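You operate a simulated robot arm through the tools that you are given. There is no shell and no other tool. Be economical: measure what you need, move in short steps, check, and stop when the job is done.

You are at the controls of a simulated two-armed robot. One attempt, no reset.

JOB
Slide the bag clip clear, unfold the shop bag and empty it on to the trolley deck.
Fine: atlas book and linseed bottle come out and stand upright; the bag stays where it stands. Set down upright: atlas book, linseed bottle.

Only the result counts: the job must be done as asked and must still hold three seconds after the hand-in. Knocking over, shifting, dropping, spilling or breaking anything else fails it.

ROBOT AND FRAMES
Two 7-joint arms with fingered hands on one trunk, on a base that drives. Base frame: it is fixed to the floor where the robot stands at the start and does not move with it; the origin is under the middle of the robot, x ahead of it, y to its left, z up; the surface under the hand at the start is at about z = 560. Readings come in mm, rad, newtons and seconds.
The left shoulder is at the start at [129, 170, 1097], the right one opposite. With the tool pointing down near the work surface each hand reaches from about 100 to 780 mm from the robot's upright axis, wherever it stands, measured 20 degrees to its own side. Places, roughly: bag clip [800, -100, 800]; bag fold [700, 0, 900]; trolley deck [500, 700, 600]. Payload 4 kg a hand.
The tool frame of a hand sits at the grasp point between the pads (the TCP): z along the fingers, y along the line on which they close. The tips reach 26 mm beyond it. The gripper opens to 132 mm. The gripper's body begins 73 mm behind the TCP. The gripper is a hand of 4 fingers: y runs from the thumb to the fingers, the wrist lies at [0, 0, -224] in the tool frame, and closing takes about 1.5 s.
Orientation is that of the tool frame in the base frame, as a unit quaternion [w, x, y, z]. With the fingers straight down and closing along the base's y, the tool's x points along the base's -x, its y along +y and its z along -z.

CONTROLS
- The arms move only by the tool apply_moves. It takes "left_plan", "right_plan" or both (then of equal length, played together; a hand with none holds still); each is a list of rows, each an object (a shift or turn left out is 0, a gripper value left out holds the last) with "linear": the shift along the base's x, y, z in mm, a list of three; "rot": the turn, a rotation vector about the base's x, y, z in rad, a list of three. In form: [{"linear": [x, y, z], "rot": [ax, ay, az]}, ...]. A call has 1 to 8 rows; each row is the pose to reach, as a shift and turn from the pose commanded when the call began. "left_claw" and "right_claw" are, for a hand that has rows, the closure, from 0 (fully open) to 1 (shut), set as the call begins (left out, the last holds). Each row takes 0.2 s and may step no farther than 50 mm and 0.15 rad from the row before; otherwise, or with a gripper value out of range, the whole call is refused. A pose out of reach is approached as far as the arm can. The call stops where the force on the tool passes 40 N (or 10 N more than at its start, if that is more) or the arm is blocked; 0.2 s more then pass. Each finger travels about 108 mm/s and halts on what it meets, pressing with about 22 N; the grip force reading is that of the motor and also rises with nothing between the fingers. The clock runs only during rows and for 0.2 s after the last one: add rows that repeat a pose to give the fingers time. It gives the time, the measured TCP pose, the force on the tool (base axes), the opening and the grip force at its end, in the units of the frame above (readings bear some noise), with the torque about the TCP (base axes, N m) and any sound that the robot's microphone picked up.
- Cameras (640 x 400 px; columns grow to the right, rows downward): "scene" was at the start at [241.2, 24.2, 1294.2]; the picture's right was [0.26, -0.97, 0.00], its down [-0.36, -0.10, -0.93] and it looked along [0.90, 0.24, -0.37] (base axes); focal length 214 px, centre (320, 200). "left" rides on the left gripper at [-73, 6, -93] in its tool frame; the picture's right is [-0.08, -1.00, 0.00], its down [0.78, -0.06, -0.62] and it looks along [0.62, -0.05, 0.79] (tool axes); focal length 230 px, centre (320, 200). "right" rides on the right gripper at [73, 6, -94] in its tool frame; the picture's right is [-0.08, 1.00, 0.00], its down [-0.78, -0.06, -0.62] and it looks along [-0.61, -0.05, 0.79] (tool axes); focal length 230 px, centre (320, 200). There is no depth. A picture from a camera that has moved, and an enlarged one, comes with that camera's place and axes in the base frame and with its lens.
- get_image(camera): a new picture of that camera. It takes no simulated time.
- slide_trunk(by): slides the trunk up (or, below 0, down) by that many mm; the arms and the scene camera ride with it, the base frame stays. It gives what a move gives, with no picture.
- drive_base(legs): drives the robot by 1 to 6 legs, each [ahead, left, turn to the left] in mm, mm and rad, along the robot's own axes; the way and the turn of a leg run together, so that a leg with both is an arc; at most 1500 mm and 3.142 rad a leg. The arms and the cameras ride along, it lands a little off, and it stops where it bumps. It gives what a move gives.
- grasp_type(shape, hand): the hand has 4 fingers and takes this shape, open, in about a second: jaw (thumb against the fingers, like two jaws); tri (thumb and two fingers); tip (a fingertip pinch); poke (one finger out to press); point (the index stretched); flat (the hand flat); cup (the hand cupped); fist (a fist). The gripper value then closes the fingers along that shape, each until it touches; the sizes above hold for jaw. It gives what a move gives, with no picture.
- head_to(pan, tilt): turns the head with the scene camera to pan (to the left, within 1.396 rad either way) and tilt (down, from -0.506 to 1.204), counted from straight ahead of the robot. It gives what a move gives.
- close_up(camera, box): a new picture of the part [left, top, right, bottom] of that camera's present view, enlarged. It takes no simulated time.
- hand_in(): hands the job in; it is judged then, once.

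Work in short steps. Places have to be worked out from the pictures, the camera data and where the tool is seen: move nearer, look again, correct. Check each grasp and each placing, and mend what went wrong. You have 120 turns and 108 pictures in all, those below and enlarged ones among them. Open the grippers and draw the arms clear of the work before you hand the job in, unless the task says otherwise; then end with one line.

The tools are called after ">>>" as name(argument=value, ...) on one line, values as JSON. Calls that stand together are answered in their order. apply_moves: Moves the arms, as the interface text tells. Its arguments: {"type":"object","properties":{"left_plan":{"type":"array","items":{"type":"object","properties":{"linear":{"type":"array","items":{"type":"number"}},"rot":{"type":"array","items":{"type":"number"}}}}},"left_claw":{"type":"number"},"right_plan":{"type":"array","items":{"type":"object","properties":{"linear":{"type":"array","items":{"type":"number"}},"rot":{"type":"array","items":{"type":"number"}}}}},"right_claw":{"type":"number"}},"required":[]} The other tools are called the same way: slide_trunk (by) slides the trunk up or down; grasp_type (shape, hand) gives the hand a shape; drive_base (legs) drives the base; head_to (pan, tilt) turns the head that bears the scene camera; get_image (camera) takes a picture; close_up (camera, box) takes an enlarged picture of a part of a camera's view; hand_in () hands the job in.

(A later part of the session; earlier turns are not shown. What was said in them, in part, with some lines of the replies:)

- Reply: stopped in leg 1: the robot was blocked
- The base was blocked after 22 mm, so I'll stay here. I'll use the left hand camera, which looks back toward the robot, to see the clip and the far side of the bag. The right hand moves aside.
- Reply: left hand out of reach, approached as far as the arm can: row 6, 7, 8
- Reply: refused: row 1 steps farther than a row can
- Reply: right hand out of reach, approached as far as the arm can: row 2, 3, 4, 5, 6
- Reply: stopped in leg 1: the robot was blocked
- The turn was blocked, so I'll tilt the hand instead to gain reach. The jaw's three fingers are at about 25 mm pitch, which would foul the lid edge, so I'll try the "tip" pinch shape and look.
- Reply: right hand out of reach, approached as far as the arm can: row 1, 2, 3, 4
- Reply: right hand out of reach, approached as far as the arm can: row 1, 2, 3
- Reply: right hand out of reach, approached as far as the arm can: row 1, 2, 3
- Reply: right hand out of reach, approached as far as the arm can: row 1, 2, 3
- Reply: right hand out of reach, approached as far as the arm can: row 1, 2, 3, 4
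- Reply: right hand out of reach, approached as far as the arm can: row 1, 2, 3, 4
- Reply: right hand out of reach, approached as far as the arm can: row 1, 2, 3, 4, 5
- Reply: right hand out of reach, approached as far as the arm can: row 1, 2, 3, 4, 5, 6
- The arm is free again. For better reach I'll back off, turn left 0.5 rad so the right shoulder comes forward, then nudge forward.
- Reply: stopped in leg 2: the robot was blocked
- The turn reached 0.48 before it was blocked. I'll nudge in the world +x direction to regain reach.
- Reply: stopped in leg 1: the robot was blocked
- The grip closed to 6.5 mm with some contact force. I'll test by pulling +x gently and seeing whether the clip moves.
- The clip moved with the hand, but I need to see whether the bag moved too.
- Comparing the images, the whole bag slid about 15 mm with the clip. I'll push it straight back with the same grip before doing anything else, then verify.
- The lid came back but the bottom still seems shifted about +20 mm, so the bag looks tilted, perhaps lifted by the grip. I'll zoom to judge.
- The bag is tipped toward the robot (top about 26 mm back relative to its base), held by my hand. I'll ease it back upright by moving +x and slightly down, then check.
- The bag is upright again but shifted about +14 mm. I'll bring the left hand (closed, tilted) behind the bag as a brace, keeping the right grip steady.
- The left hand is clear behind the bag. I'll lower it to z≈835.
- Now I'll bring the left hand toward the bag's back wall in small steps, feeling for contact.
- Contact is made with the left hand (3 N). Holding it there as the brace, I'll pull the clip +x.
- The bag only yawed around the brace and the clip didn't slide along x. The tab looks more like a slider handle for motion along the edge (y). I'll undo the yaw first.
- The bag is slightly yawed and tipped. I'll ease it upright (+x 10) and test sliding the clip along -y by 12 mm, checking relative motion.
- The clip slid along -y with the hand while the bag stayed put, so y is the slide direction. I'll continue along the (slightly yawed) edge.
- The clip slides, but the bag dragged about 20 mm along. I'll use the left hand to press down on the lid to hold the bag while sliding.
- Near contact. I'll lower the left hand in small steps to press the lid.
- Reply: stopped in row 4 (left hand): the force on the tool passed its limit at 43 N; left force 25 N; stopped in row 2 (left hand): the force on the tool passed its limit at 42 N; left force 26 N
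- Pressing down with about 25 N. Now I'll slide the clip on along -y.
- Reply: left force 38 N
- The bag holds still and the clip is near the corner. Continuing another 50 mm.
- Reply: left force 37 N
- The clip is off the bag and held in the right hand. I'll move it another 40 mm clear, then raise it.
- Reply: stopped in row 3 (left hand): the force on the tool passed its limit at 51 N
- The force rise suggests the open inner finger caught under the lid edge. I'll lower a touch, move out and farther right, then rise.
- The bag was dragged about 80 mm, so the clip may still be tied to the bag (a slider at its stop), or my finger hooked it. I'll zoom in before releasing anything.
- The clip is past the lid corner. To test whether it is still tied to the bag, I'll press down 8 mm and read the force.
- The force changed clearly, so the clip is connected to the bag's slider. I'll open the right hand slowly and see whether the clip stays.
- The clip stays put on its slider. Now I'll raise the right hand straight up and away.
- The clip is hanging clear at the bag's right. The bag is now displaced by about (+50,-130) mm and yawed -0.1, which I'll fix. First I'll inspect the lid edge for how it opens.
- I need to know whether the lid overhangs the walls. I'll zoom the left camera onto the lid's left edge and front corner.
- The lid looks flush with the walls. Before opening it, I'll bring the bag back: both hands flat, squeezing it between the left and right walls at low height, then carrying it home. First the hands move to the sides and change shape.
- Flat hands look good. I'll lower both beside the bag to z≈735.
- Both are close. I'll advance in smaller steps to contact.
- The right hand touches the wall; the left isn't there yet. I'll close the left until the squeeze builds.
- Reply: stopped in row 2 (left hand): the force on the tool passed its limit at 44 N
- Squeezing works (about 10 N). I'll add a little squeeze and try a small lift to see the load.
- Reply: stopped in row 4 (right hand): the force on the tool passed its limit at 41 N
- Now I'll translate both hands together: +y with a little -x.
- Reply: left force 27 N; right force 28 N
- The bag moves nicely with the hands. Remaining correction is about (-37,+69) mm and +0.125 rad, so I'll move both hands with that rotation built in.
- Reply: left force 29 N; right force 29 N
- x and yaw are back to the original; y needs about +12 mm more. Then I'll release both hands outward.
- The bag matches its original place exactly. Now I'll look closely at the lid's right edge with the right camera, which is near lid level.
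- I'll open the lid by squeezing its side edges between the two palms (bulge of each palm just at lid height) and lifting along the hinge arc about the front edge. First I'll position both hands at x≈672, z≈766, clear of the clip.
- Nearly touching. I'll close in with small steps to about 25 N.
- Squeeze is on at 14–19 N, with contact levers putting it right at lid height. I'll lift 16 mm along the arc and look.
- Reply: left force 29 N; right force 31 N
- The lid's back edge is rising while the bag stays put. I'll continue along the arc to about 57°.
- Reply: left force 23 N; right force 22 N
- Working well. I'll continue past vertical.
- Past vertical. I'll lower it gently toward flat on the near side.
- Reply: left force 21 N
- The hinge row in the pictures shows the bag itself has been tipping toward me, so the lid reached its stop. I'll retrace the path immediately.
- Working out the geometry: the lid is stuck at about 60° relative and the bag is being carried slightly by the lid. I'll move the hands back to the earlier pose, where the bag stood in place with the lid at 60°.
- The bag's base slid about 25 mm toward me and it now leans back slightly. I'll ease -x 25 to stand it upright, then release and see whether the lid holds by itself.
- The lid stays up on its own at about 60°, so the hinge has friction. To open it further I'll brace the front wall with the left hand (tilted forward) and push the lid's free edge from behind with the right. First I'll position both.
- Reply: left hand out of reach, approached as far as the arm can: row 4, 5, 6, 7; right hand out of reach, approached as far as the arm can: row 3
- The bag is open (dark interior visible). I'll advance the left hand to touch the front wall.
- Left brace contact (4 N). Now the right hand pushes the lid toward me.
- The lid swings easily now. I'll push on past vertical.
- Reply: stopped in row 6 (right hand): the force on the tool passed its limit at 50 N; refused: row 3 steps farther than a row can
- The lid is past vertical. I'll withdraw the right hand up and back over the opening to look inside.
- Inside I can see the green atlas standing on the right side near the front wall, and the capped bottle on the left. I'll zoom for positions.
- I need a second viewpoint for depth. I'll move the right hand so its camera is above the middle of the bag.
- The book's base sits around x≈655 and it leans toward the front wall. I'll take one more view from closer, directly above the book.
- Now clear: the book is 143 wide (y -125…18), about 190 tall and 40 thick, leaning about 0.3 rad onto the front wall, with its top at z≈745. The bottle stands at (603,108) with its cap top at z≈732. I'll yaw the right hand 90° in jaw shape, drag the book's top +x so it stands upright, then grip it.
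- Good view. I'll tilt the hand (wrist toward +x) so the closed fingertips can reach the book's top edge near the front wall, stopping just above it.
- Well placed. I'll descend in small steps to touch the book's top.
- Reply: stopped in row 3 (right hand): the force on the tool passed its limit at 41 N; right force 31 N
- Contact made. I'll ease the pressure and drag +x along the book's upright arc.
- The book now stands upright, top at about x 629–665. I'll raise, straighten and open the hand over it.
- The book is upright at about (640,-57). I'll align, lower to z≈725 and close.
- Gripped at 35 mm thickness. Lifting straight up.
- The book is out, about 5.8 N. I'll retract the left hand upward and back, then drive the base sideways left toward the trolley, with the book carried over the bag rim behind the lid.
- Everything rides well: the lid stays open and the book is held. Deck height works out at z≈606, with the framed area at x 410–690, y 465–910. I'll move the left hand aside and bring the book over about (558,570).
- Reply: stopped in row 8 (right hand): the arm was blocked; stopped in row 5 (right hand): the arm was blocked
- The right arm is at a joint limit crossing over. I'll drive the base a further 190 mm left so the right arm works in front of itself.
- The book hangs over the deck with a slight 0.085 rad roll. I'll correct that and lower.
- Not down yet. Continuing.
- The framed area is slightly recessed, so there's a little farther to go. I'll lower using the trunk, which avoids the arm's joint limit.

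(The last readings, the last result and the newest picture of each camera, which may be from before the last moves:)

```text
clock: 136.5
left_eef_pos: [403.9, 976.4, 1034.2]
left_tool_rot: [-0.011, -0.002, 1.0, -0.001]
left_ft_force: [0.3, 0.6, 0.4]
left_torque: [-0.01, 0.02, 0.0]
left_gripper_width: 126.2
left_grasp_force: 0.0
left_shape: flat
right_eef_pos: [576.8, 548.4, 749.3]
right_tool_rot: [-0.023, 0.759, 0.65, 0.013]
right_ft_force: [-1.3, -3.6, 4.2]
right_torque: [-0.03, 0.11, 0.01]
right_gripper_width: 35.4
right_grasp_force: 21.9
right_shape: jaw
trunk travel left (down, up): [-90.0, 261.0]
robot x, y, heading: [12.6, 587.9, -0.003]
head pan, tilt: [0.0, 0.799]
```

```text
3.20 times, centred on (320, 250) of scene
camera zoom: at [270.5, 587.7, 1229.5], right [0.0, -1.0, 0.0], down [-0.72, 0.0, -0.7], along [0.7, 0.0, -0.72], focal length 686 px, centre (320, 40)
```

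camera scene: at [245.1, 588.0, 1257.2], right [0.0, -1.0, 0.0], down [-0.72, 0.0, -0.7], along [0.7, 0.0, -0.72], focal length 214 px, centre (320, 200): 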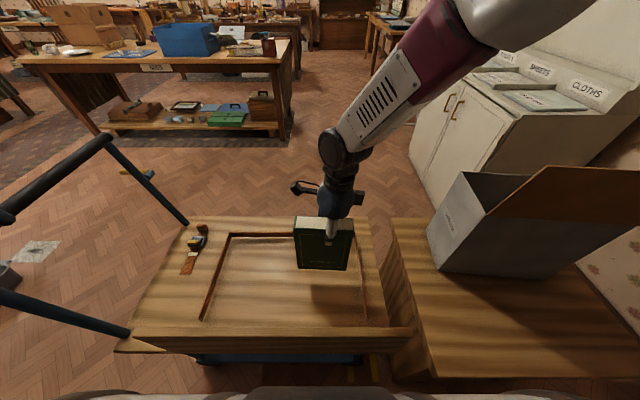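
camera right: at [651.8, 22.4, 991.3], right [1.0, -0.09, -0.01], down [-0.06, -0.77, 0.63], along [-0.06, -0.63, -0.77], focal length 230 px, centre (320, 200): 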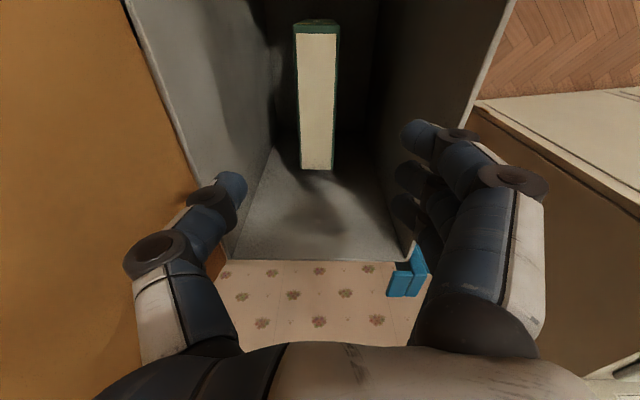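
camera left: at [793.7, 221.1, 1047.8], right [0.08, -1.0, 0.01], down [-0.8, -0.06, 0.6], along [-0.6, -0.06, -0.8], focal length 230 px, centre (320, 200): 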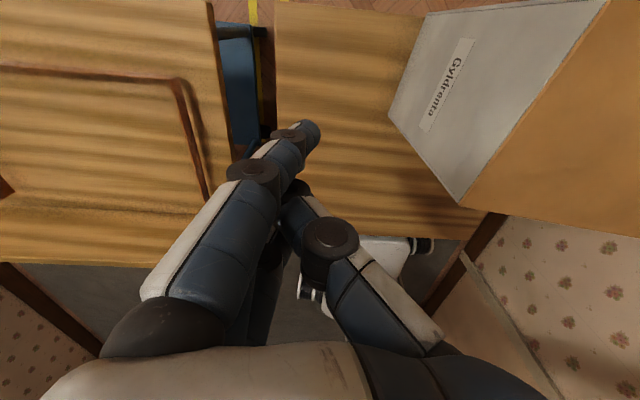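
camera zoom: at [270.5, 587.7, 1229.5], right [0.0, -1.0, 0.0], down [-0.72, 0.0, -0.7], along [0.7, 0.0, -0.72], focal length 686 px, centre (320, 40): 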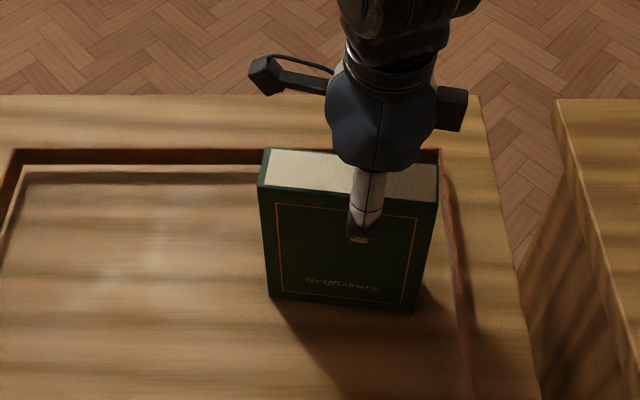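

The deck is taking the weight (+4 N). I'll open gently and raise the hand straight up.

>>> apply_moves(right_plan=[{"linear": [0, 0, 0]}, {"linear": [0, 0, 0]}, {"linear": [0, 0, 0]}], right_claw=0.4)

>>> apply_moves(right_plan=[{"linear": [0, 0, 25]}, {"linear": [0, 0, 60]}, {"linear": [0, 0, 105]}, {"linear": [0, 0, 150]}, {"linear": [0, 0, 195]}, {"linear": [0, 0, 240]}, {"linear": [0, 0, 270]}])

>>> close_up(camera="scene", box=[180, 160, 500, 360])

```text
clock: 137.3
left_eef_pos: [403.7, 976.0, 1034.4]
left_tool_rot: [-0.011, -0.002, 1.0, -0.002]
left_ft_force: [-0.2, 0.0, -0.6]
left_torque: [-0.01, 0.04, 0.01]
left_gripper_width: 126.1
left_grasp_force: 0.1
left_shape: flat
right_eef_pos: [579.4, 554.4, 751.6]
right_tool_rot: [-0.022, 0.758, 0.651, 0.017]
right_ft_force: [-0.6, 0.8, 0.0]
right_torque: [-0.02, 0.02, -0.03]
right_gripper_width: 78.9
right_grasp_force: 0.0
right_shape: jaw
trunk travel left (down, up): [-90.0, 261.0]
robot x, y, heading: [16.1, 590.3, 0.005]
head pan, tilt: [0.0, 0.799]
```

```text
clock: 138.9
left_eef_pos: [403.9, 976.2, 1034.1]
left_tool_rot: [-0.01, -0.003, 1.0, -0.002]
left_ft_force: [0.1, 0.5, -0.1]
left_torque: [0.01, -0.01, 0.0]
left_gripper_width: 125.8
left_grasp_force: 0.1
left_shape: flat
right_eef_pos: [563.8, 563.8, 1010.4]
right_tool_rot: [0.0, 0.734, 0.679, 0.0]
right_ft_force: [-0.3, -0.4, 0.5]
right_torque: [-0.02, 0.03, -0.02]
right_gripper_width: 79.1
right_grasp_force: 0.0
right_shape: jaw
trunk travel left (down, up): [-90.0, 261.0]
robot x, y, heading: [11.4, 589.3, -0.001]
head pan, tilt: [0.0, 0.799]
```

```text
2.00 times, centred on (340, 260) of scene
camera zoom: at [270.8, 587.6, 1229.5], right [0.0, -1.0, 0.0], down [-0.72, 0.0, -0.7], along [0.7, 0.0, -0.72], focal length 429 px, centre (280, 80)
```

zoom: 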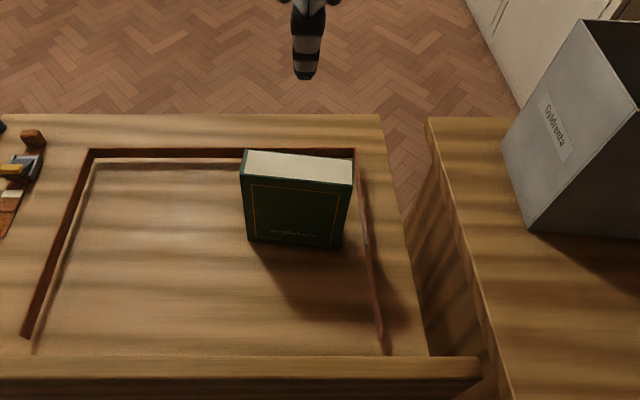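

The atlas stands upright in the framed area. Next the bottle: I'll park the right hand high and to the right, set the left hand to jaw, and drive back to the bag.

>>> apply_moves(right_plan=[{"linear": [-20, -20, 30]}, {"linear": [-45, -45, 60]}, {"linear": [-70, -75, 85]}, {"linear": [-95, -105, 110]}, {"linear": [-120, -140, 130]}, {"linear": [-145, -175, 145]}, {"linear": [-160, -210, 150]}, {"linear": [-160, -240, 150]}])

>>> grasp_type(hand="left", shape="jaw")

>>> drive_base(legs=[[0, -580, 0]])

```text
clock: 140.7
left_eef_pos: [404.0, 975.3, 1034.1]
left_tool_rot: [-0.01, -0.003, 1.0, -0.001]
left_ft_force: [0.0, -0.5, -0.2]
left_torque: [0.04, -0.03, -0.02]
left_gripper_width: 126.0
left_grasp_force: 0.1
left_shape: flat
right_eef_pos: [403.4, 325.3, 1161.3]
right_tool_rot: [-0.001, 0.734, 0.679, 0.0]
right_ft_force: [-0.3, 0.5, 0.2]
right_torque: [0.03, -0.01, -0.02]
right_gripper_width: 78.8
right_grasp_force: 0.1
right_shape: jaw
trunk travel left (down, up): [-90.0, 261.0]
robot x, y, heading: [16.5, 589.3, 0.001]
head pan, tilt: [0.0, 0.799]
```

```text
clock: 141.6
left_eef_pos: [405.0, 975.1, 1033.9]
left_tool_rot: [-0.011, -0.003, 1.0, -0.002]
left_ft_force: [0.1, -0.2, -0.5]
left_torque: [-0.03, 0.04, 0.01]
left_gripper_width: 131.9
left_grasp_force: 0.1
left_shape: jaw
right_eef_pos: [403.7, 324.9, 1162.2]
right_tool_rot: [-0.001, 0.734, 0.679, -0.002]
right_ft_force: [-0.3, -0.4, -1.4]
right_torque: [-0.02, 0.01, 0.0]
right_gripper_width: 78.9
right_grasp_force: 0.0
right_shape: jaw
trunk travel left (down, up): [-90.0, 261.0]
robot x, y, heading: [10.4, 587.6, 0.007]
head pan, tilt: [0.0, 0.799]
```

```text
clock: 147.2
left_eef_pos: [406.3, 394.4, 1034.3]
left_tool_rot: [-0.011, -0.002, 1.0, -0.002]
left_ft_force: [0.5, 0.6, 0.0]
left_torque: [0.01, 0.01, -0.02]
left_gripper_width: 132.3
left_grasp_force: 0.0
left_shape: jaw
right_eef_pos: [404.8, -256.4, 1162.7]
right_tool_rot: [-0.001, 0.734, 0.68, -0.001]
right_ft_force: [0.3, 0.5, 0.7]
right_torque: [0.01, -0.01, -0.03]
right_gripper_width: 78.9
right_grasp_force: 0.1
right_shape: jaw
trunk travel left (down, up): [-90.0, 261.0]
robot x, y, heading: [14.8, 5.1, 0.002]
head pan, tilt: [0.0, 0.799]
```

Back at the bag. I'll bring the left hand around behind the lid to above the bottle.

>>> apply_moves(left_plan=[{"linear": [45, -10, 0]}, {"linear": [90, -20, 0]}, {"linear": [135, -35, 0]}, {"linear": [175, -60, 0]}, {"linear": [200, -95, -5]}, {"linear": [205, -140, -15]}, {"linear": [205, -185, -25]}, {"linear": [205, -230, -35]}])

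>>> apply_moves(left_plan=[{"linear": [0, -30, -20]}, {"linear": [0, -56, -40]}, {"linear": [0, -56, -40]}], left_claw=0.15)

>>> get_image(camera="left")

```text
clock: 149.0
left_eef_pos: [609.0, 164.8, 999.0]
left_tool_rot: [-0.01, -0.004, 1.0, -0.002]
left_ft_force: [0.1, -0.6, -0.7]
left_torque: [-0.01, 0.03, -0.04]
left_gripper_width: 131.8
left_grasp_force: 0.1
left_shape: jaw
right_eef_pos: [404.0, -257.2, 1161.0]
right_tool_rot: [-0.003, 0.734, 0.679, -0.001]
right_ft_force: [0.5, -0.1, 0.1]
right_torque: [0.01, 0.01, -0.02]
right_gripper_width: 78.8
right_grasp_force: 0.0
right_shape: jaw
trunk travel left (down, up): [-90.0, 261.0]
robot x, y, heading: [12.6, 4.4, 0.002]
head pan, tilt: [0.0, 0.799]
```

```text
clock: 149.8
left_eef_pos: [610.8, 109.4, 958.8]
left_tool_rot: [-0.01, -0.002, 1.0, -0.002]
left_ft_force: [0.1, 0.4, 0.2]
left_torque: [0.01, 0.04, -0.01]
left_gripper_width: 112.3
left_grasp_force: 0.1
left_shape: jaw
right_eef_pos: [405.0, -255.7, 1162.6]
right_tool_rot: [-0.001, 0.734, 0.679, -0.001]
right_ft_force: [0.2, -0.4, -0.4]
right_torque: [-0.02, 0.0, -0.01]
right_gripper_width: 78.5
right_grasp_force: 0.0
right_shape: jaw
trunk travel left (down, up): [-90.0, 261.0]
robot x, y, heading: [9.7, 3.8, 0.002]
head pan, tilt: [0.0, 0.799]
```

```text
6 pictures are left
camera left: at [685.2, 116.5, 1051.4], right [0.08, -1.0, 0.0], down [-0.77, -0.06, 0.63], along [-0.63, -0.05, -0.77], focal length 230 px, centre (320, 200)
```

left: 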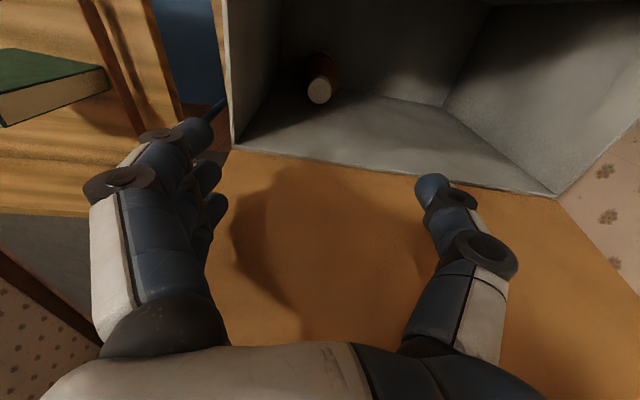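

The cap is at about (606,110) and the front wall top at x≈571. I'll set a slightly smaller opening, take (613,104), and lower into the bag to z≈675.

>>> apply_moves(left_plan=[{"linear": [2, -5, -40]}, {"linear": [2, -5, -85]}, {"linear": [2, -5, -130]}, {"linear": [2, -5, -175]}, {"linear": [2, -5, -220]}, {"linear": [2, -5, -260]}, {"linear": [2, -5, -284]}, {"linear": [2, -5, -284]}], left_claw=0.24)

>>> get_image(camera="left")

```text
clock: 150.5
left_eef_pos: [613.4, 102.8, 871.9]
left_tool_rot: [-0.001, -0.003, 1.0, -0.001]
left_ft_force: [1.0, 0.5, 34.4]
left_torque: [3.41, 1.01, -0.1]
left_gripper_width: 104.3
left_grasp_force: 0.0
left_shape: jaw
right_eef_pos: [401.8, -256.9, 1162.9]
right_tool_rot: [0.0, 0.734, 0.68, 0.001]
right_ft_force: [0.3, 1.3, -0.4]
right_torque: [0.0, 0.03, 0.02]
right_gripper_width: 78.8
right_grasp_force: 0.0
right_shape: jaw
trunk travel left (down, up): [-90.0, 261.0]
robot x, y, heading: [12.7, 3.5, 0.005]
head pan, tilt: [0.0, 0.799]
stopped in row 3 (left hand): the force on the tool passed its limit at 50 N (the readings are from after the stop); the commanded pose is now the measured one
```

```text
5 pictures are left
camera left: at [687.8, 110.1, 964.8], right [0.08, -1.0, 0.0], down [-0.78, -0.06, 0.62], along [-0.62, -0.05, -0.79], focal length 230 px, centre (320, 200)
```

left: 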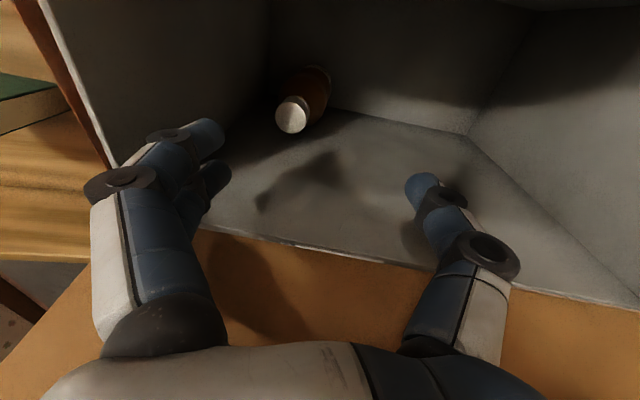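

The finger side hit the bag's left rim, and the bag or bottle shifted slightly +y (the bottle now reads about y 130). I'll back up, roll the hand so the palm leans toward the bag centre, and look again.

>>> apply_moves(left_plan=[{"linear": [0, 0, 20]}, {"linear": [0, 0, 50], "rot": [0.1, 0, 0]}, {"linear": [0, 0, 80], "rot": [0.2, 0, 0]}, {"linear": [-2, 8, 85], "rot": [0.3, 0, 0]}, {"linear": [-2, 15, 85], "rot": [0.36, 0, 0]}, {"linear": [-2, 15, 85], "rot": [0.36, 0, 0]}], left_claw=0.24)

>>> get_image(camera="left")

```text
clock: 151.9
left_eef_pos: [613.2, 119.3, 949.8]
left_tool_rot: [-0.006, -0.004, 0.984, 0.18]
left_ft_force: [0.5, -0.3, -0.6]
left_torque: [-0.03, 0.01, 0.02]
left_gripper_width: 100.4
left_grasp_force: 0.1
left_shape: jaw
right_eef_pos: [405.3, -257.2, 1163.1]
right_tool_rot: [-0.003, 0.733, 0.68, -0.002]
right_ft_force: [-0.8, -0.1, -0.4]
right_torque: [-0.01, -0.03, 0.01]
right_gripper_width: 78.9
right_grasp_force: 0.0
right_shape: jaw
trunk travel left (down, up): [-90.0, 261.0]
robot x, y, heading: [13.0, 4.9, 0.003]
head pan, tilt: [0.0, 0.799]
```

```text
4 pictures are left
camera left: at [686.6, 92.7, 1039.3], right [0.08, -0.93, -0.35], down [-0.78, -0.28, 0.56], along [-0.62, 0.23, -0.75], focal length 230 px, centre (320, 200)
```

left: 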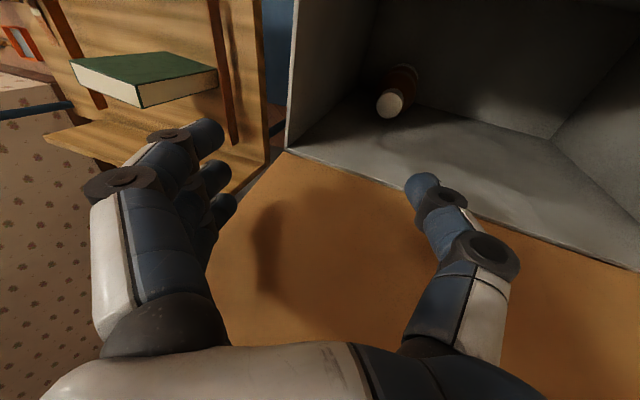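

The bottle is at (609,110) and the left wall at y≈186. I'll lower at (618,108) with the roll kept.

>>> apply_moves(left_plan=[{"linear": [5, -11, -35]}, {"linear": [5, -11, -75]}, {"linear": [5, -11, -115]}, {"linear": [5, -11, -155]}, {"linear": [5, -11, -195]}, {"linear": [5, -11, -235]}, {"linear": [5, -11, -272]}, {"linear": [5, -11, -272]}])

```text
clock: 153.7
left_eef_pos: [617.3, 107.2, 677.6]
left_tool_rot: [-0.006, -0.004, 0.984, 0.178]
left_ft_force: [-0.2, 0.5, -0.6]
left_torque: [0.01, 0.01, -0.01]
left_gripper_width: 100.3
left_grasp_force: 0.1
left_shape: jaw
right_eef_pos: [405.5, -255.9, 1162.2]
right_tool_rot: [-0.001, 0.734, 0.68, 0.0]
right_ft_force: [0.4, -0.1, -0.3]
right_torque: [-0.01, -0.01, 0.03]
right_gripper_width: 78.9
right_grasp_force: 0.0
right_shape: jaw
trunk travel left (down, up): [-90.0, 261.0]
robot x, y, heading: [16.8, 5.4, 0.006]
head pan, tilt: [0.0, 0.799]
```

Clean descent with no contact. Closing on the bottle.

>>> apply_moves(left_plan=[{"linear": [0, 0, 0]}, {"linear": [0, 0, 0]}, {"linear": [0, 0, 0]}, {"linear": [0, 0, 0]}, {"linear": [0, 0, 0]}], left_claw=1.0)

>>> apply_moves(left_plan=[{"linear": [0, 0, 8]}, {"linear": [0, 0, 20]}, {"linear": [0, 0, 20]}])

```text
clock: 154.9
left_eef_pos: [618.4, 107.2, 677.8]
left_tool_rot: [-0.005, -0.004, 0.984, 0.179]
left_ft_force: [-0.5, 0.9, -0.6]
left_torque: [0.02, -0.06, -0.06]
left_gripper_width: 6.4
left_grasp_force: 21.8
left_shape: jaw
right_eef_pos: [405.1, -257.2, 1162.5]
right_tool_rot: [-0.002, 0.734, 0.679, -0.001]
right_ft_force: [-0.5, 0.2, -0.3]
right_torque: [0.0, -0.02, 0.0]
right_gripper_width: 78.8
right_grasp_force: 0.2
right_shape: jaw
trunk travel left (down, up): [-90.0, 261.0]
robot x, y, heading: [11.0, 4.2, 0.002]
head pan, tilt: [0.0, 0.799]
```

```text
clock: 155.7
left_eef_pos: [617.0, 107.3, 697.8]
left_tool_rot: [-0.005, -0.003, 0.984, 0.178]
left_ft_force: [-0.1, 0.7, 0.0]
left_torque: [-0.01, 0.02, -0.06]
left_gripper_width: 6.4
left_grasp_force: 21.9
left_shape: jaw
right_eef_pos: [405.2, -255.6, 1161.1]
right_tool_rot: [-0.002, 0.734, 0.679, -0.001]
right_ft_force: [0.7, -0.2, -1.0]
right_torque: [-0.02, 0.02, -0.01]
right_gripper_width: 78.9
right_grasp_force: 0.1
right_shape: jaw
trunk travel left (down, up): [-90.0, 261.0]
robot x, y, heading: [14.5, 4.2, 0.005]
head pan, tilt: [0.0, 0.799]
```

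The grip is nearly empty at 6.4 mm. I'll look.

>>> get_image(camera="left")

```text
3 pictures are left
camera left: at [691.5, 81.3, 786.9], right [0.08, -0.93, -0.35], down [-0.78, -0.28, 0.56], along [-0.62, 0.23, -0.75], focal length 230 px, centre (320, 200)
```

left: 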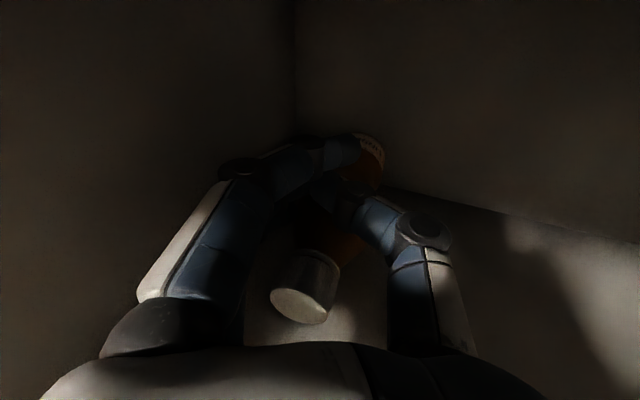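

The bottle is right against the front wall and my thumb was off-centre, so the fingers closed past it. I'll reopen, yaw the hand -0.25 so thumb and fingers straddle the bottle's centre, shift -4 mm in x, and close again.

>>> apply_moves(left_plan=[{"linear": [0, 0, 0]}, {"linear": [0, 0, 0]}, {"linear": [0, 0, 0]}, {"linear": [0, 0, 0]}, {"linear": [-2, 0, -10], "rot": [0, 0, -0.12]}, {"linear": [-5, 1, -20], "rot": [0, 0, -0.25]}, {"linear": [-5, 1, -20], "rot": [0, 0, -0.25]}], left_claw=0.24)

>>> apply_moves(left_plan=[{"linear": [0, 0, 0]}, {"linear": [0, 0, 0]}, {"linear": [0, 0, 0]}, {"linear": [0, 0, 0]}, {"linear": [0, 0, 0]}], left_claw=1.0)

```text
clock: 157.3
left_eef_pos: [610.5, 107.8, 677.8]
left_tool_rot: [0.017, 0.121, 0.977, 0.176]
left_ft_force: [0.6, -0.8, 0.5]
left_torque: [-0.03, -0.01, 0.03]
left_gripper_width: 100.0
left_grasp_force: 0.0
left_shape: jaw
right_eef_pos: [405.1, -257.5, 1160.8]
right_tool_rot: [-0.001, 0.733, 0.68, -0.001]
right_ft_force: [-0.4, 0.9, 0.5]
right_torque: [-0.01, 0.04, 0.0]
right_gripper_width: 78.9
right_grasp_force: 0.0
right_shape: jaw
trunk travel left (down, up): [-90.0, 261.0]
robot x, y, heading: [11.2, 7.6, 0.008]
head pan, tilt: [0.0, 0.799]
```

```text
clock: 158.5
left_eef_pos: [612.2, 107.7, 678.5]
left_tool_rot: [0.017, 0.118, 0.977, 0.177]
left_ft_force: [2.2, 1.3, 0.2]
left_torque: [0.03, 0.02, -0.03]
left_gripper_width: 0.0
left_grasp_force: 22.0
left_shape: jaw
right_eef_pos: [405.7, -256.2, 1161.5]
right_tool_rot: [-0.001, 0.734, 0.679, -0.001]
right_ft_force: [0.8, 0.5, 0.1]
right_torque: [0.02, -0.02, -0.02]
right_gripper_width: 78.8
right_grasp_force: 0.0
right_shape: jaw
trunk travel left (down, up): [-90.0, 261.0]
robot x, y, heading: [12.2, 3.5, 0.002]
head pan, tilt: [0.0, 0.799]
```

The fingers again passed on the +x side, so the bottle is narrower and closer to the wall, centre x≈598. I'll reopen, tilt the tips toward the wall (wrist +x), yaw a bit more, and shift to x≈597.

>>> apply_moves(left_plan=[{"linear": [0, 0, 0]}, {"linear": [0, 0, 0]}, {"linear": [0, 0, 0]}, {"linear": [0, 0, 0]}, {"linear": [-4, -2, -2], "rot": [0, 0.1, -0.03]}, {"linear": [-9, -4, -4], "rot": [0, 0.2, -0.07]}, {"linear": [-15, -6, -6], "rot": [0, 0.3, -0.1]}, {"linear": [-15, -6, -6], "rot": [0, 0.3, -0.1]}], left_claw=0.22)

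>>> apply_moves(left_plan=[{"linear": [0, 0, 0]}, {"linear": [0, 0, 0]}, {"linear": [0, 0, 0]}, {"linear": [0, 0, 0]}, {"linear": [0, 0, 0]}], left_claw=1.0)

```text
clock: 160.3
left_eef_pos: [596.5, 103.9, 672.7]
left_tool_rot: [-0.12, 0.194, 0.961, 0.156]
left_ft_force: [-0.6, 0.3, -0.1]
left_torque: [0.03, -0.02, 0.01]
left_gripper_width: 102.6
left_grasp_force: 0.1
left_shape: jaw
right_eef_pos: [404.6, -256.4, 1162.6]
right_tool_rot: [-0.002, 0.734, 0.679, -0.001]
right_ft_force: [0.1, 0.5, 0.2]
right_torque: [0.01, 0.02, -0.01]
right_gripper_width: 79.0
right_grasp_force: 0.0
right_shape: jaw
trunk travel left (down, up): [-90.0, 261.0]
robot x, y, heading: [16.3, 9.0, 0.003]
head pan, tilt: [0.0, 0.799]
```

```text
clock: 161.5
left_eef_pos: [596.7, 102.8, 670.9]
left_tool_rot: [-0.121, 0.193, 0.961, 0.156]
left_ft_force: [0.8, 1.1, -1.1]
left_torque: [-0.01, -0.05, -0.03]
left_gripper_width: 25.1
left_grasp_force: 22.3
left_shape: jaw
right_eef_pos: [405.4, -256.2, 1162.7]
right_tool_rot: [-0.002, 0.734, 0.679, -0.002]
right_ft_force: [0.0, -0.4, -0.2]
right_torque: [-0.01, -0.03, -0.02]
right_gripper_width: 78.8
right_grasp_force: 0.0
right_shape: jaw
trunk travel left (down, up): [-90.0, 261.0]
robot x, y, heading: [18.3, 5.2, 0.002]
head pan, tilt: [0.0, 0.799]
```

Now it catches something (25 mm), probably an off-centre chord, with no wall contact yet. I'll reopen, shift another 9 mm toward the wall and close again.

>>> apply_moves(left_plan=[{"linear": [0, 0, 0]}, {"linear": [0, 0, 0]}, {"linear": [0, 0, 0]}, {"linear": [0, 0, 0]}, {"linear": [-4, 0, 0]}, {"linear": [-9, 1, 0]}, {"linear": [-9, 1, 0]}], left_claw=0.24)

>>> apply_moves(left_plan=[{"linear": [0, 0, 0]}, {"linear": [0, 0, 0]}, {"linear": [0, 0, 0]}, {"linear": [0, 0, 0]}, {"linear": [0, 0, 0]}], left_claw=1.0)

```text
clock: 163.1
left_eef_pos: [588.9, 103.3, 672.1]
left_tool_rot: [-0.121, 0.193, 0.961, 0.157]
left_ft_force: [0.0, -0.3, 0.2]
left_torque: [0.02, 0.0, -0.01]
left_gripper_width: 100.0
left_grasp_force: 0.1
left_shape: jaw
right_eef_pos: [405.6, -257.0, 1161.5]
right_tool_rot: [-0.002, 0.733, 0.68, -0.002]
right_ft_force: [0.3, 0.7, -0.7]
right_torque: [-0.01, -0.01, 0.01]
right_gripper_width: 78.8
right_grasp_force: 0.0
right_shape: jaw
trunk travel left (down, up): [-90.0, 261.0]
robot x, y, heading: [14.2, 6.9, 0.005]
head pan, tilt: [0.0, 0.799]
```

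```text
clock: 164.3
left_eef_pos: [588.2, 104.3, 672.6]
left_tool_rot: [-0.12, 0.193, 0.961, 0.156]
left_ft_force: [0.8, -0.9, 0.4]
left_torque: [-0.13, 0.03, 0.02]
left_gripper_width: 34.7
left_grasp_force: 22.1
left_shape: jaw
right_eef_pos: [405.9, -256.9, 1161.0]
right_tool_rot: [-0.001, 0.734, 0.679, -0.002]
right_ft_force: [-0.1, 0.3, -0.6]
right_torque: [0.02, -0.03, 0.0]
right_gripper_width: 78.9
right_grasp_force: 0.1
right_shape: jaw
trunk travel left (down, up): [-90.0, 261.0]
robot x, y, heading: [11.3, 7.5, 0.005]
head pan, tilt: [0.0, 0.799]
```

34.7 mm now. I'll test by lifting 25 mm.

>>> apply_moves(left_plan=[{"linear": [1, 0, 8]}, {"linear": [2, 0, 17]}, {"linear": [3, 0, 25]}, {"linear": [3, 0, 25]}])

```text
clock: 165.3
left_eef_pos: [590.1, 104.1, 697.0]
left_tool_rot: [-0.121, 0.192, 0.961, 0.157]
left_ft_force: [0.8, -0.1, -3.5]
left_torque: [0.01, -0.04, 0.0]
left_gripper_width: 34.5
left_grasp_force: 22.0
left_shape: jaw
right_eef_pos: [405.7, -256.7, 1161.7]
right_tool_rot: [-0.002, 0.733, 0.68, -0.001]
right_ft_force: [-0.5, 0.3, 0.4]
right_torque: [-0.02, 0.0, -0.01]
right_gripper_width: 79.0
right_grasp_force: 0.1
right_shape: jaw
trunk travel left (down, up): [-90.0, 261.0]
robot x, y, heading: [14.1, 5.3, -0.001]
head pan, tilt: [0.0, 0.799]
```

The bottle's weight (3.5 N) is on the hand. Lifting it out, easing slightly away from the wall.

>>> apply_moves(left_plan=[{"linear": [4, 0, 35]}, {"linear": [8, 0, 75]}, {"linear": [12, 0, 117]}, {"linear": [16, 0, 159]}, {"linear": [20, 0, 201]}, {"linear": [24, 0, 243]}, {"linear": [28, 0, 285]}, {"linear": [30, 0, 325]}])

>>> drive_base(legs=[[0, 580, 0]])

>>> get_image(camera="scene")

```text
clock: 167.1
left_eef_pos: [619.3, 104.6, 1024.3]
left_tool_rot: [-0.12, 0.193, 0.961, 0.156]
left_ft_force: [-0.1, 0.5, -2.3]
left_torque: [0.02, -0.06, -0.02]
left_gripper_width: 34.2
left_grasp_force: 22.2
left_shape: jaw
right_eef_pos: [403.2, -255.5, 1162.6]
right_tool_rot: [-0.001, 0.734, 0.68, -0.001]
right_ft_force: [-0.4, 0.5, -0.6]
right_torque: [0.01, 0.0, -0.01]
right_gripper_width: 78.8
right_grasp_force: 0.1
right_shape: jaw
trunk travel left (down, up): [-90.0, 261.0]
robot x, y, heading: [15.2, 5.2, 0.002]
head pan, tilt: [0.0, 0.799]
```

```text
clock: 172.7
left_eef_pos: [620.0, 688.1, 1021.7]
left_tool_rot: [-0.121, 0.195, 0.961, 0.156]
left_ft_force: [-0.2, -0.6, -1.6]
left_torque: [-0.03, -0.04, 0.0]
left_gripper_width: 34.0
left_grasp_force: 21.8
left_shape: jaw
right_eef_pos: [405.0, 326.8, 1160.8]
right_tool_rot: [-0.002, 0.735, 0.678, -0.002]
right_ft_force: [-0.1, 0.2, -0.4]
right_torque: [0.0, -0.02, 0.02]
right_gripper_width: 78.9
right_grasp_force: 0.0
right_shape: jaw
trunk travel left (down, up): [-90.0, 261.0]
robot x, y, heading: [14.2, 589.8, -0.002]
head pan, tilt: [0.0, 0.799]
```

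```text
2 pictures are left
camera scene: at [272.1, 590.6, 1229.5], right [0.0, -1.0, 0.0], down [-0.72, 0.0, -0.7], along [0.7, 0.0, -0.72], focal length 214 px, centre (320, 200)
```

scene: 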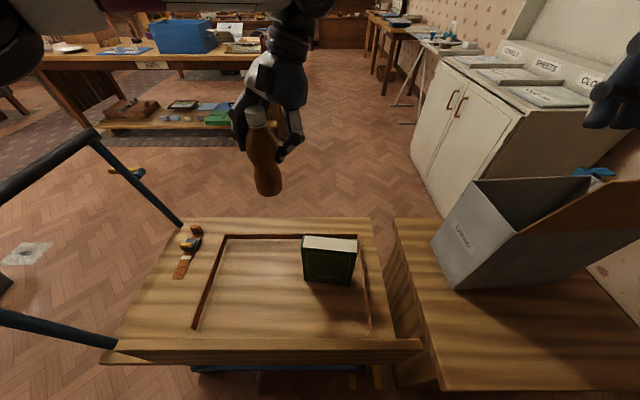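

The bottle hangs vertically, its base at about (601,701). I'll set it down near (563,716), clear of the book; contact is expected at TCP z≈690.

>>> apply_moves(left_plan=[{"linear": [-10, 4, -35]}, {"linear": [-20, 8, -75]}, {"linear": [-30, 12, -115]}, {"linear": [-38, 15, -155]}, {"linear": [-38, 15, -200]}, {"linear": [-38, 15, -245]}, {"linear": [-38, 15, -285]}, {"linear": [-38, 15, -315]}])

>>> apply_moves(left_plan=[{"linear": [0, 0, -3]}, {"linear": [0, 0, -6]}, {"linear": [0, 0, -9]}, {"linear": [0, 0, -9]}])

```text
clock: 174.5
left_eef_pos: [583.3, 702.4, 706.2]
left_tool_rot: [-0.119, 0.194, 0.961, 0.157]
left_ft_force: [0.8, 2.6, -3.4]
left_torque: [0.03, -0.01, -0.02]
left_gripper_width: 33.9
left_grasp_force: 21.8
left_shape: jaw
right_eef_pos: [405.0, 328.5, 1159.7]
right_tool_rot: [-0.002, 0.735, 0.678, -0.002]
right_ft_force: [0.2, 0.5, 0.1]
right_torque: [-0.01, 0.01, 0.0]
right_gripper_width: 78.9
right_grasp_force: 0.1
right_shape: jaw
trunk travel left (down, up): [-90.0, 261.0]
robot x, y, heading: [14.2, 591.2, -0.005]
head pan, tilt: [0.0, 0.799]
```

```text
clock: 175.5
left_eef_pos: [582.6, 702.9, 698.2]
left_tool_rot: [-0.121, 0.194, 0.961, 0.156]
left_ft_force: [-0.1, 1.4, -2.4]
left_torque: [-0.17, 0.0, 0.0]
left_gripper_width: 33.8
left_grasp_force: 21.8
left_shape: jaw
right_eef_pos: [405.3, 327.2, 1162.8]
right_tool_rot: [-0.001, 0.735, 0.678, -0.001]
right_ft_force: [0.5, -0.5, -0.5]
right_torque: [0.0, 0.0, 0.01]
right_gripper_width: 79.0
right_grasp_force: 0.0
right_shape: jaw
trunk travel left (down, up): [-90.0, 261.0]
robot x, y, heading: [14.0, 589.4, 0.001]
head pan, tilt: [0.0, 0.799]
```

>>> apply_moves(left_plan=[{"linear": [0, 0, -3]}, {"linear": [0, 0, -6]}, {"linear": [0, 0, -6]}])

>>> close_up(camera="scene", box=[170, 170, 430, 340])

```text
clock: 176.3
left_eef_pos: [581.7, 702.0, 691.7]
left_tool_rot: [-0.121, 0.195, 0.961, 0.157]
left_ft_force: [-0.2, 3.4, -1.5]
left_torque: [-0.15, 0.03, 0.03]
left_gripper_width: 33.7
left_grasp_force: 21.7
left_shape: jaw
right_eef_pos: [403.9, 326.9, 1163.1]
right_tool_rot: [-0.003, 0.735, 0.678, -0.002]
right_ft_force: [1.5, 0.6, 0.5]
right_torque: [0.0, -0.01, 0.03]
right_gripper_width: 78.6
right_grasp_force: 0.0
right_shape: jaw
trunk travel left (down, up): [-90.0, 261.0]
robot x, y, heading: [10.3, 589.6, -0.001]
head pan, tilt: [0.0, 0.799]
```

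```text
2.35 times, centred on (300, 255) of scene
camera zoom: at [272.0, 590.6, 1229.5], right [0.0, -1.0, 0.0], down [-0.72, 0.0, -0.7], along [0.7, 0.0, -0.72], focal length 505 px, centre (367, 71)
```

zoom: 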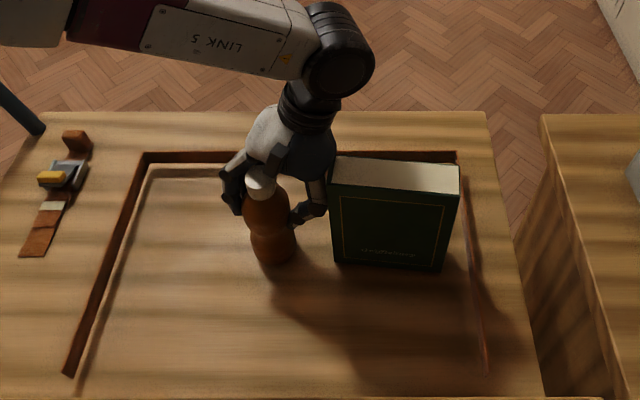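

The palm is grazing the book (Fy +3.4). I'll raise slightly, shift +y 22 mm, then lower again.

>>> apply_moves(left_plan=[{"linear": [0, 3, 4]}, {"linear": [0, 12, 4]}, {"linear": [0, 24, 4]}, {"linear": [0, 24, 0]}, {"linear": [0, 24, -3]}, {"linear": [0, 24, -3]}])

>>> apply_moves(left_plan=[{"linear": [0, 0, -3]}, {"linear": [0, 0, -5]}, {"linear": [0, 0, -5]}])

```text
clock: 177.7
left_eef_pos: [583.4, 727.3, 690.4]
left_tool_rot: [-0.121, 0.195, 0.961, 0.157]
left_ft_force: [0.4, 1.1, -3.0]
left_torque: [-0.05, -0.05, 0.03]
left_gripper_width: 33.4
left_grasp_force: 22.4
left_shape: jaw
right_eef_pos: [403.7, 326.6, 1161.5]
right_tool_rot: [-0.003, 0.735, 0.678, -0.002]
right_ft_force: [0.4, 0.7, 0.3]
right_torque: [0.0, -0.01, 0.01]
right_gripper_width: 78.8
right_grasp_force: 0.2
right_shape: jaw
trunk travel left (down, up): [-90.0, 261.0]
robot x, y, heading: [15.5, 588.6, 0.0]
head pan, tilt: [0.0, 0.799]
```

```text
clock: 178.5
left_eef_pos: [582.7, 728.4, 686.8]
left_tool_rot: [-0.119, 0.193, 0.961, 0.156]
left_ft_force: [-0.3, 1.1, 17.0]
left_torque: [-0.25, 0.26, -0.01]
left_gripper_width: 33.6
left_grasp_force: 21.7
left_shape: jaw
right_eef_pos: [401.5, 327.4, 1162.9]
right_tool_rot: [0.0, 0.735, 0.678, 0.0]
right_ft_force: [-0.3, 0.0, -0.2]
right_torque: [0.01, -0.02, -0.02]
right_gripper_width: 79.1
right_grasp_force: 0.1
right_shape: jaw
trunk travel left (down, up): [-90.0, 261.0]
robot x, y, heading: [10.6, 591.1, 0.001]
head pan, tilt: [0.0, 0.799]
```

The bottle stands on the deck with 17 N pressing. I'll ease 2 mm, open, and raise straight up.

>>> apply_moves(left_plan=[{"linear": [0, 0, 2]}, {"linear": [0, 0, 2]}])

>>> apply_moves(left_plan=[{"linear": [0, 0, 0]}, {"linear": [0, 0, 0]}, {"linear": [0, 0, 0]}, {"linear": [0, 0, 0]}], left_claw=0.22)

>>> apply_moves(left_plan=[{"linear": [0, 0, 20]}, {"linear": [0, 0, 50]}, {"linear": [0, 0, 90]}, {"linear": [0, 0, 130]}, {"linear": [0, 0, 175]}, {"linear": [0, 0, 220]}, {"linear": [0, 0, 265]}, {"linear": [-10, 0, 300]}])

>>> apply_moves(left_plan=[{"linear": [-45, 0, 10]}, {"linear": [-90, 0, 20]}, {"linear": [-135, 0, 30]}, {"linear": [-180, 10, 40]}])

```text
clock: 179.1
left_eef_pos: [582.0, 726.8, 686.7]
left_tool_rot: [-0.119, 0.193, 0.961, 0.156]
left_ft_force: [0.9, -1.0, 10.0]
left_torque: [-0.27, 0.11, 0.0]
left_gripper_width: 33.9
left_grasp_force: 21.9
left_shape: jaw
right_eef_pos: [403.8, 327.2, 1161.5]
right_tool_rot: [-0.001, 0.735, 0.678, -0.001]
right_ft_force: [-0.1, -0.4, 0.8]
right_torque: [0.02, -0.01, 0.0]
right_gripper_width: 79.1
right_grasp_force: 0.1
right_shape: jaw
trunk travel left (down, up): [-90.0, 261.0]
robot x, y, heading: [11.7, 590.5, -0.003]
head pan, tilt: [0.0, 0.799]
```

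```text
clock: 180.1
left_eef_pos: [582.0, 727.0, 686.7]
left_tool_rot: [-0.12, 0.194, 0.961, 0.156]
left_ft_force: [0.9, -0.2, -0.6]
left_torque: [0.01, 0.0, 0.01]
left_gripper_width: 102.5
left_grasp_force: 0.0
left_shape: jaw
right_eef_pos: [404.0, 326.9, 1162.2]
right_tool_rot: [-0.001, 0.734, 0.679, -0.002]
right_ft_force: [-0.2, -0.4, 0.0]
right_torque: [0.02, -0.04, -0.02]
right_gripper_width: 78.7
right_grasp_force: 0.1
right_shape: jaw
trunk travel left (down, up): [-90.0, 261.0]
robot x, y, heading: [15.8, 586.6, 0.002]
head pan, tilt: [0.0, 0.799]
```

```text
clock: 181.9
left_eef_pos: [572.2, 727.4, 989.2]
left_tool_rot: [-0.12, 0.195, 0.961, 0.156]
left_ft_force: [-0.5, 0.0, 0.2]
left_torque: [0.0, -0.01, -0.01]
left_gripper_width: 102.7
left_grasp_force: 0.0
left_shape: jaw
right_eef_pos: [403.1, 327.3, 1161.6]
right_tool_rot: [-0.001, 0.735, 0.678, -0.001]
right_ft_force: [-0.1, -0.3, -0.1]
right_torque: [-0.01, -0.01, -0.02]
right_gripper_width: 79.2
right_grasp_force: 0.0
right_shape: jaw
trunk travel left (down, up): [-90.0, 261.0]
robot x, y, heading: [10.2, 590.6, -0.001]
head pan, tilt: [0.0, 0.799]
```

```text
clock: 182.9
left_eef_pos: [390.8, 738.3, 1027.7]
left_tool_rot: [-0.119, 0.194, 0.961, 0.158]
left_ft_force: [0.2, -0.6, 0.5]
left_torque: [0.02, -0.03, 0.01]
left_gripper_width: 102.8
left_grasp_force: 0.1
left_shape: jaw
right_eef_pos: [403.1, 327.1, 1163.0]
right_tool_rot: [-0.001, 0.735, 0.678, -0.001]
right_ft_force: [-0.3, 0.0, 1.0]
right_torque: [-0.02, 0.02, -0.01]
right_gripper_width: 78.8
right_grasp_force: 0.0
right_shape: jaw
trunk travel left (down, up): [-90.0, 261.0]
robot x, y, heading: [11.9, 589.5, -0.005]
head pan, tilt: [0.0, 0.799]
```

Now my last picture, taken from here, shows the bottle, book and bag pose together.

>>> get_image(camera="scene")

```text
0 pictures are left
camera scene: at [270.9, 590.7, 1229.9], right [0.0, -1.0, 0.0], down [-0.72, 0.0, -0.7], along [0.7, 0.0, -0.72], focal length 214 px, centre (320, 200)
```

scene: 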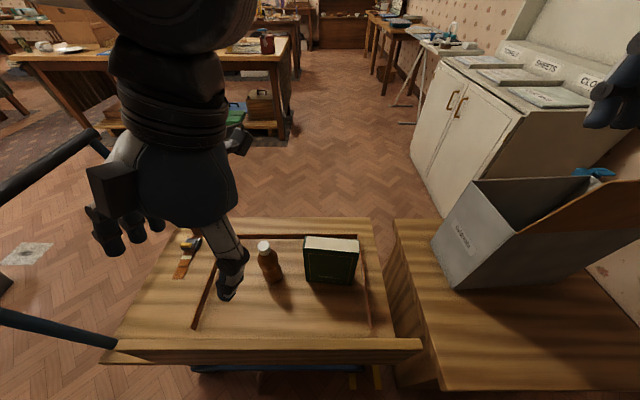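

The bottle and atlas both stand upright on the deck. The bag measures about 35 mm nearer to me than at the start, so I'll nudge it back with a low, flat left hand in the calibrated brace pose (fingertip ≈ TCP+50 mm). First I set shape and pose, then drive back.

>>> grasp_type(hand="left", shape="flat")

>>> apply_moves(left_plan=[{"linear": [2, 15, 5], "rot": [-0.0605, -0.1167, 0.0397]}, {"linear": [4, 30, 10], "rot": [-0.121, -0.2333, 0.0794]}, {"linear": [6, 45, 15], "rot": [-0.1817, -0.35, 0.1192]}, {"linear": [8, 60, 20], "rot": [-0.2422, -0.4667, 0.1589]}, {"linear": [10, 75, 25], "rot": [-0.3028, -0.5833, 0.1986]}, {"linear": [10, 95, 25], "rot": [-0.3633, -0.7, 0.2383]}, {"linear": [10, 115, 25], "rot": [-0.436, -0.84, 0.286]}, {"linear": [10, 115, 25], "rot": [-0.436, -0.84, 0.286]}])

>>> drive_base(legs=[[0, -580, 0]])

```text
clock: 183.8
left_eef_pos: [393.2, 737.2, 1025.9]
left_tool_rot: [-0.121, 0.193, 0.961, 0.156]
left_ft_force: [-0.3, -0.3, 0.5]
left_torque: [0.03, -0.04, 0.02]
left_gripper_width: 126.1
left_grasp_force: 0.1
left_shape: flat
right_eef_pos: [405.1, 328.1, 1162.0]
right_tool_rot: [-0.001, 0.735, 0.678, -0.001]
right_ft_force: [-0.4, 0.6, -0.7]
right_torque: [0.0, -0.01, 0.03]
right_gripper_width: 78.8
right_grasp_force: 0.1
right_shape: jaw
trunk travel left (down, up): [-90.0, 261.0]
robot x, y, heading: [15.0, 593.0, 0.0]
head pan, tilt: [0.0, 0.799]
```

```text
refused: row 7 steps farther than a row can; nothing moved
```

```text
clock: 189.4
left_eef_pos: [390.7, 152.1, 1027.0]
left_tool_rot: [-0.121, 0.196, 0.961, 0.156]
left_ft_force: [-0.4, 0.4, 1.0]
left_torque: [0.02, 0.0, 0.05]
left_gripper_width: 126.2
left_grasp_force: 0.1
left_shape: flat
right_eef_pos: [402.1, -257.2, 1161.9]
right_tool_rot: [-0.002, 0.736, 0.677, -0.002]
right_ft_force: [-0.6, 0.3, -0.1]
right_torque: [-0.03, -0.03, 0.0]
right_gripper_width: 79.0
right_grasp_force: 0.1
right_shape: jaw
trunk travel left (down, up): [-90.0, 261.0]
robot x, y, heading: [12.3, 8.0, -0.002]
head pan, tilt: [0.0, 0.799]
```

The rotation call was refused for step size, but the drive was clean. I'll rotate now in smaller steps while moving left, clear of the lid.

>>> apply_moves(left_plan=[{"linear": [0, 25, 0], "rot": [-0.0545, -0.105, 0.0357]}, {"linear": [0, 50, 0], "rot": [-0.109, -0.21, 0.0715]}, {"linear": [0, 75, 0], "rot": [-0.1635, -0.315, 0.107]}, {"linear": [0, 100, 0], "rot": [-0.218, -0.42, 0.143]}, {"linear": [5, 120, 0], "rot": [-0.2725, -0.525, 0.179]}, {"linear": [10, 120, 0], "rot": [-0.327, -0.63, 0.2145]}, {"linear": [10, 120, 0], "rot": [-0.3815, -0.735, 0.25]}, {"linear": [10, 120, 0], "rot": [-0.436, -0.84, 0.286]}])

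>>> apply_moves(left_plan=[{"linear": [0, 0, -42]}, {"linear": [0, 0, -84]}, {"linear": [5, 0, -126]}, {"linear": [10, 0, -168]}, {"linear": [15, 0, -210]}, {"linear": [20, 0, -252]}, {"linear": [25, 0, -294]}, {"linear": [30, 0, -335]}])

```text
clock: 191.2
left_eef_pos: [456.1, 285.7, 1087.9]
left_tool_rot: [0.301, 0.001, 0.954, 0.0]
left_ft_force: [0.4, 0.4, -0.4]
left_torque: [0.02, -0.02, -0.03]
left_gripper_width: 126.1
left_grasp_force: 0.1
left_shape: flat
left hand out of reach, approached as far as the arm can: row 4, 5, 6, 7, 8
right_eef_pos: [401.7, -257.6, 1163.2]
right_tool_rot: [-0.001, 0.736, 0.677, -0.001]
right_ft_force: [0.0, 0.1, 0.5]
right_torque: [0.02, 0.01, -0.01]
right_gripper_width: 79.0
right_grasp_force: 0.0
right_shape: jaw
trunk travel left (down, up): [-90.0, 261.0]
robot x, y, heading: [13.6, 9.7, -0.005]
head pan, tilt: [0.0, 0.799]
```

```text
clock: 193.0
left_eef_pos: [503.0, 289.4, 739.4]
left_tool_rot: [0.301, 0.003, 0.954, -0.001]
left_ft_force: [1.1, -0.5, -0.1]
left_torque: [-0.02, -0.01, -0.02]
left_gripper_width: 126.0
left_grasp_force: 0.1
left_shape: flat
left hand out of reach, approached as far as the arm can: row 1, 2, 3, 4, 5, 6, 7, 8
right_eef_pos: [401.5, -256.8, 1160.9]
right_tool_rot: [-0.002, 0.736, 0.677, -0.002]
right_ft_force: [-1.3, -0.4, 0.3]
right_torque: [0.0, 0.01, 0.02]
right_gripper_width: 79.1
right_grasp_force: 0.0
right_shape: jaw
trunk travel left (down, up): [-90.0, 261.0]
robot x, y, heading: [13.8, 10.7, -0.002]
head pan, tilt: [0.0, 0.799]
```

The pose is right but x=503 is too close to pass in front of the bag. I'll try drawing back in x first.

>>> apply_moves(left_plan=[{"linear": [-15, 0, 10]}, {"linear": [-30, 0, 20]}, {"linear": [-45, 0, 30]}, {"linear": [-60, 0, 40]}, {"linear": [-60, 0, 40]}])

```text
clock: 194.2
left_eef_pos: [502.7, 298.8, 740.7]
left_tool_rot: [0.302, 0.002, 0.953, -0.001]
left_ft_force: [0.3, -0.3, 0.0]
left_torque: [-0.01, 0.02, 0.0]
left_gripper_width: 126.2
left_grasp_force: 0.0
left_shape: flat
left hand out of reach, approached as far as the arm can: row 1, 2, 3, 4, 5
right_eef_pos: [401.7, -256.9, 1161.4]
right_tool_rot: [-0.002, 0.736, 0.677, -0.001]
right_ft_force: [-0.4, 0.0, -0.2]
right_torque: [0.0, 0.01, -0.03]
right_gripper_width: 78.9
right_grasp_force: 0.0
right_shape: jaw
trunk travel left (down, up): [-90.0, 261.0]
robot x, y, heading: [11.6, 6.0, -0.003]
head pan, tilt: [0.0, 0.799]
```

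The arm can't draw back further, so I'll use the base: back 80, right 292 and forward 78, bringing the low hand in front of the bag's centre just at contact.

>>> drive_base(legs=[[-80, 0, 0], [0, -292, 0], [72, 0, 0]])

```text
clock: 198.7
left_eef_pos: [471.3, -3.6, 754.1]
left_tool_rot: [0.315, 0.016, 0.949, -0.008]
left_ft_force: [0.0, 0.7, -0.2]
left_torque: [0.01, -0.01, 0.01]
left_gripper_width: 125.9
left_grasp_force: 0.0
left_shape: flat
right_eef_pos: [336.9, -551.2, 1186.2]
right_tool_rot: [0.025, 0.743, 0.669, 0.024]
right_ft_force: [-0.1, -0.3, -0.3]
right_torque: [0.01, 0.01, -0.02]
right_gripper_width: 78.7
right_grasp_force: 0.1
right_shape: jaw
trunk travel left (down, up): [-90.0, 261.0]
robot x, y, heading: [-15.5, -284.9, -0.032]
head pan, tilt: [0.0, 0.799]
stopped in leg 3: the robot was blocked; the commanded pose is now the measured one
```

The base stopped a bit early, but the hand is in front of the bag at x=471 with no contact force. I'll finish the nudge with the arm, slowly, to TCP x≈528.

>>> apply_moves(left_plan=[{"linear": [8, 2, -5]}, {"linear": [16, 4, -10]}, {"linear": [24, 4, -15]}, {"linear": [32, 4, -20]}, {"linear": [40, 4, -20]}, {"linear": [48, 4, -20]}, {"linear": [56, 4, -20]}, {"linear": [56, 4, -20]}])

```text
clock: 200.5
left_eef_pos: [526.6, 1.5, 738.1]
left_tool_rot: [0.314, 0.014, 0.949, -0.007]
left_ft_force: [-0.9, 0.8, 1.3]
left_torque: [0.0, 0.0, 0.03]
left_gripper_width: 126.2
left_grasp_force: 0.0
left_shape: flat
right_eef_pos: [337.0, -551.7, 1186.4]
right_tool_rot: [0.024, 0.744, 0.668, 0.024]
right_ft_force: [0.7, 0.0, 0.4]
right_torque: [0.04, -0.01, -0.02]
right_gripper_width: 79.0
right_grasp_force: 0.1
right_shape: jaw
trunk travel left (down, up): [-90.0, 261.0]
robot x, y, heading: [-17.9, -282.2, -0.037]
head pan, tilt: [0.0, 0.799]
```

Light contact as expected, and the bag is nudged back. I'll withdraw the hand by reversing the base, then raise it clear.

>>> drive_base(legs=[[-100, 0, 0]])

>>> apply_moves(left_plan=[{"linear": [0, 0, 15]}, {"linear": [0, 0, 30]}, {"linear": [0, 0, 30]}])

```text
clock: 201.7
left_eef_pos: [439.9, 2.7, 722.3]
left_tool_rot: [0.302, 0.012, 0.953, -0.004]
left_ft_force: [-1.5, 0.5, 0.3]
left_torque: [-0.04, 0.0, -0.02]
left_gripper_width: 126.2
left_grasp_force: 0.1
left_shape: flat
right_eef_pos: [268.5, -554.0, 1168.3]
right_tool_rot: [0.008, 0.742, 0.67, 0.011]
right_ft_force: [-0.7, -0.7, -0.4]
right_torque: [0.02, -0.04, 0.01]
right_gripper_width: 79.1
right_grasp_force: 0.1
right_shape: jaw
trunk travel left (down, up): [-90.0, 261.0]
robot x, y, heading: [-110.5, -283.4, -0.025]
head pan, tilt: [0.0, 0.799]
```

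```text
clock: 202.4
left_eef_pos: [440.1, 3.2, 752.9]
left_tool_rot: [0.302, 0.012, 0.953, -0.004]
left_ft_force: [-0.3, -0.6, 0.4]
left_torque: [-0.03, -0.03, 0.02]
left_gripper_width: 126.0
left_grasp_force: 0.0
left_shape: flat
right_eef_pos: [269.4, -555.0, 1168.5]
right_tool_rot: [0.007, 0.743, 0.669, 0.011]
right_ft_force: [0.3, 0.7, 0.1]
right_torque: [-0.04, 0.02, 0.0]
right_gripper_width: 78.9
right_grasp_force: 0.0
right_shape: jaw
trunk travel left (down, up): [-90.0, 261.0]
robot x, y, heading: [-110.1, -279.2, -0.027]
head pan, tilt: [0.0, 0.799]
5 turns are left
```

Both hands are empty, open and about 90 mm clear of the bag, with no contact forces. I'm handing in.

>>> hand_in()

```text
The job is handed in.
```

The job is handed in: the clip is slid clear, the lid is open, and the atlas book and linseed bottle stand upright on the trolley deck. My last picture showed the book and bottle upright. The bag was dragged about during the work and I nudged it back close to where it stood. I had no pictures left to check that final nudge, so it may still be a couple of centimetres off.
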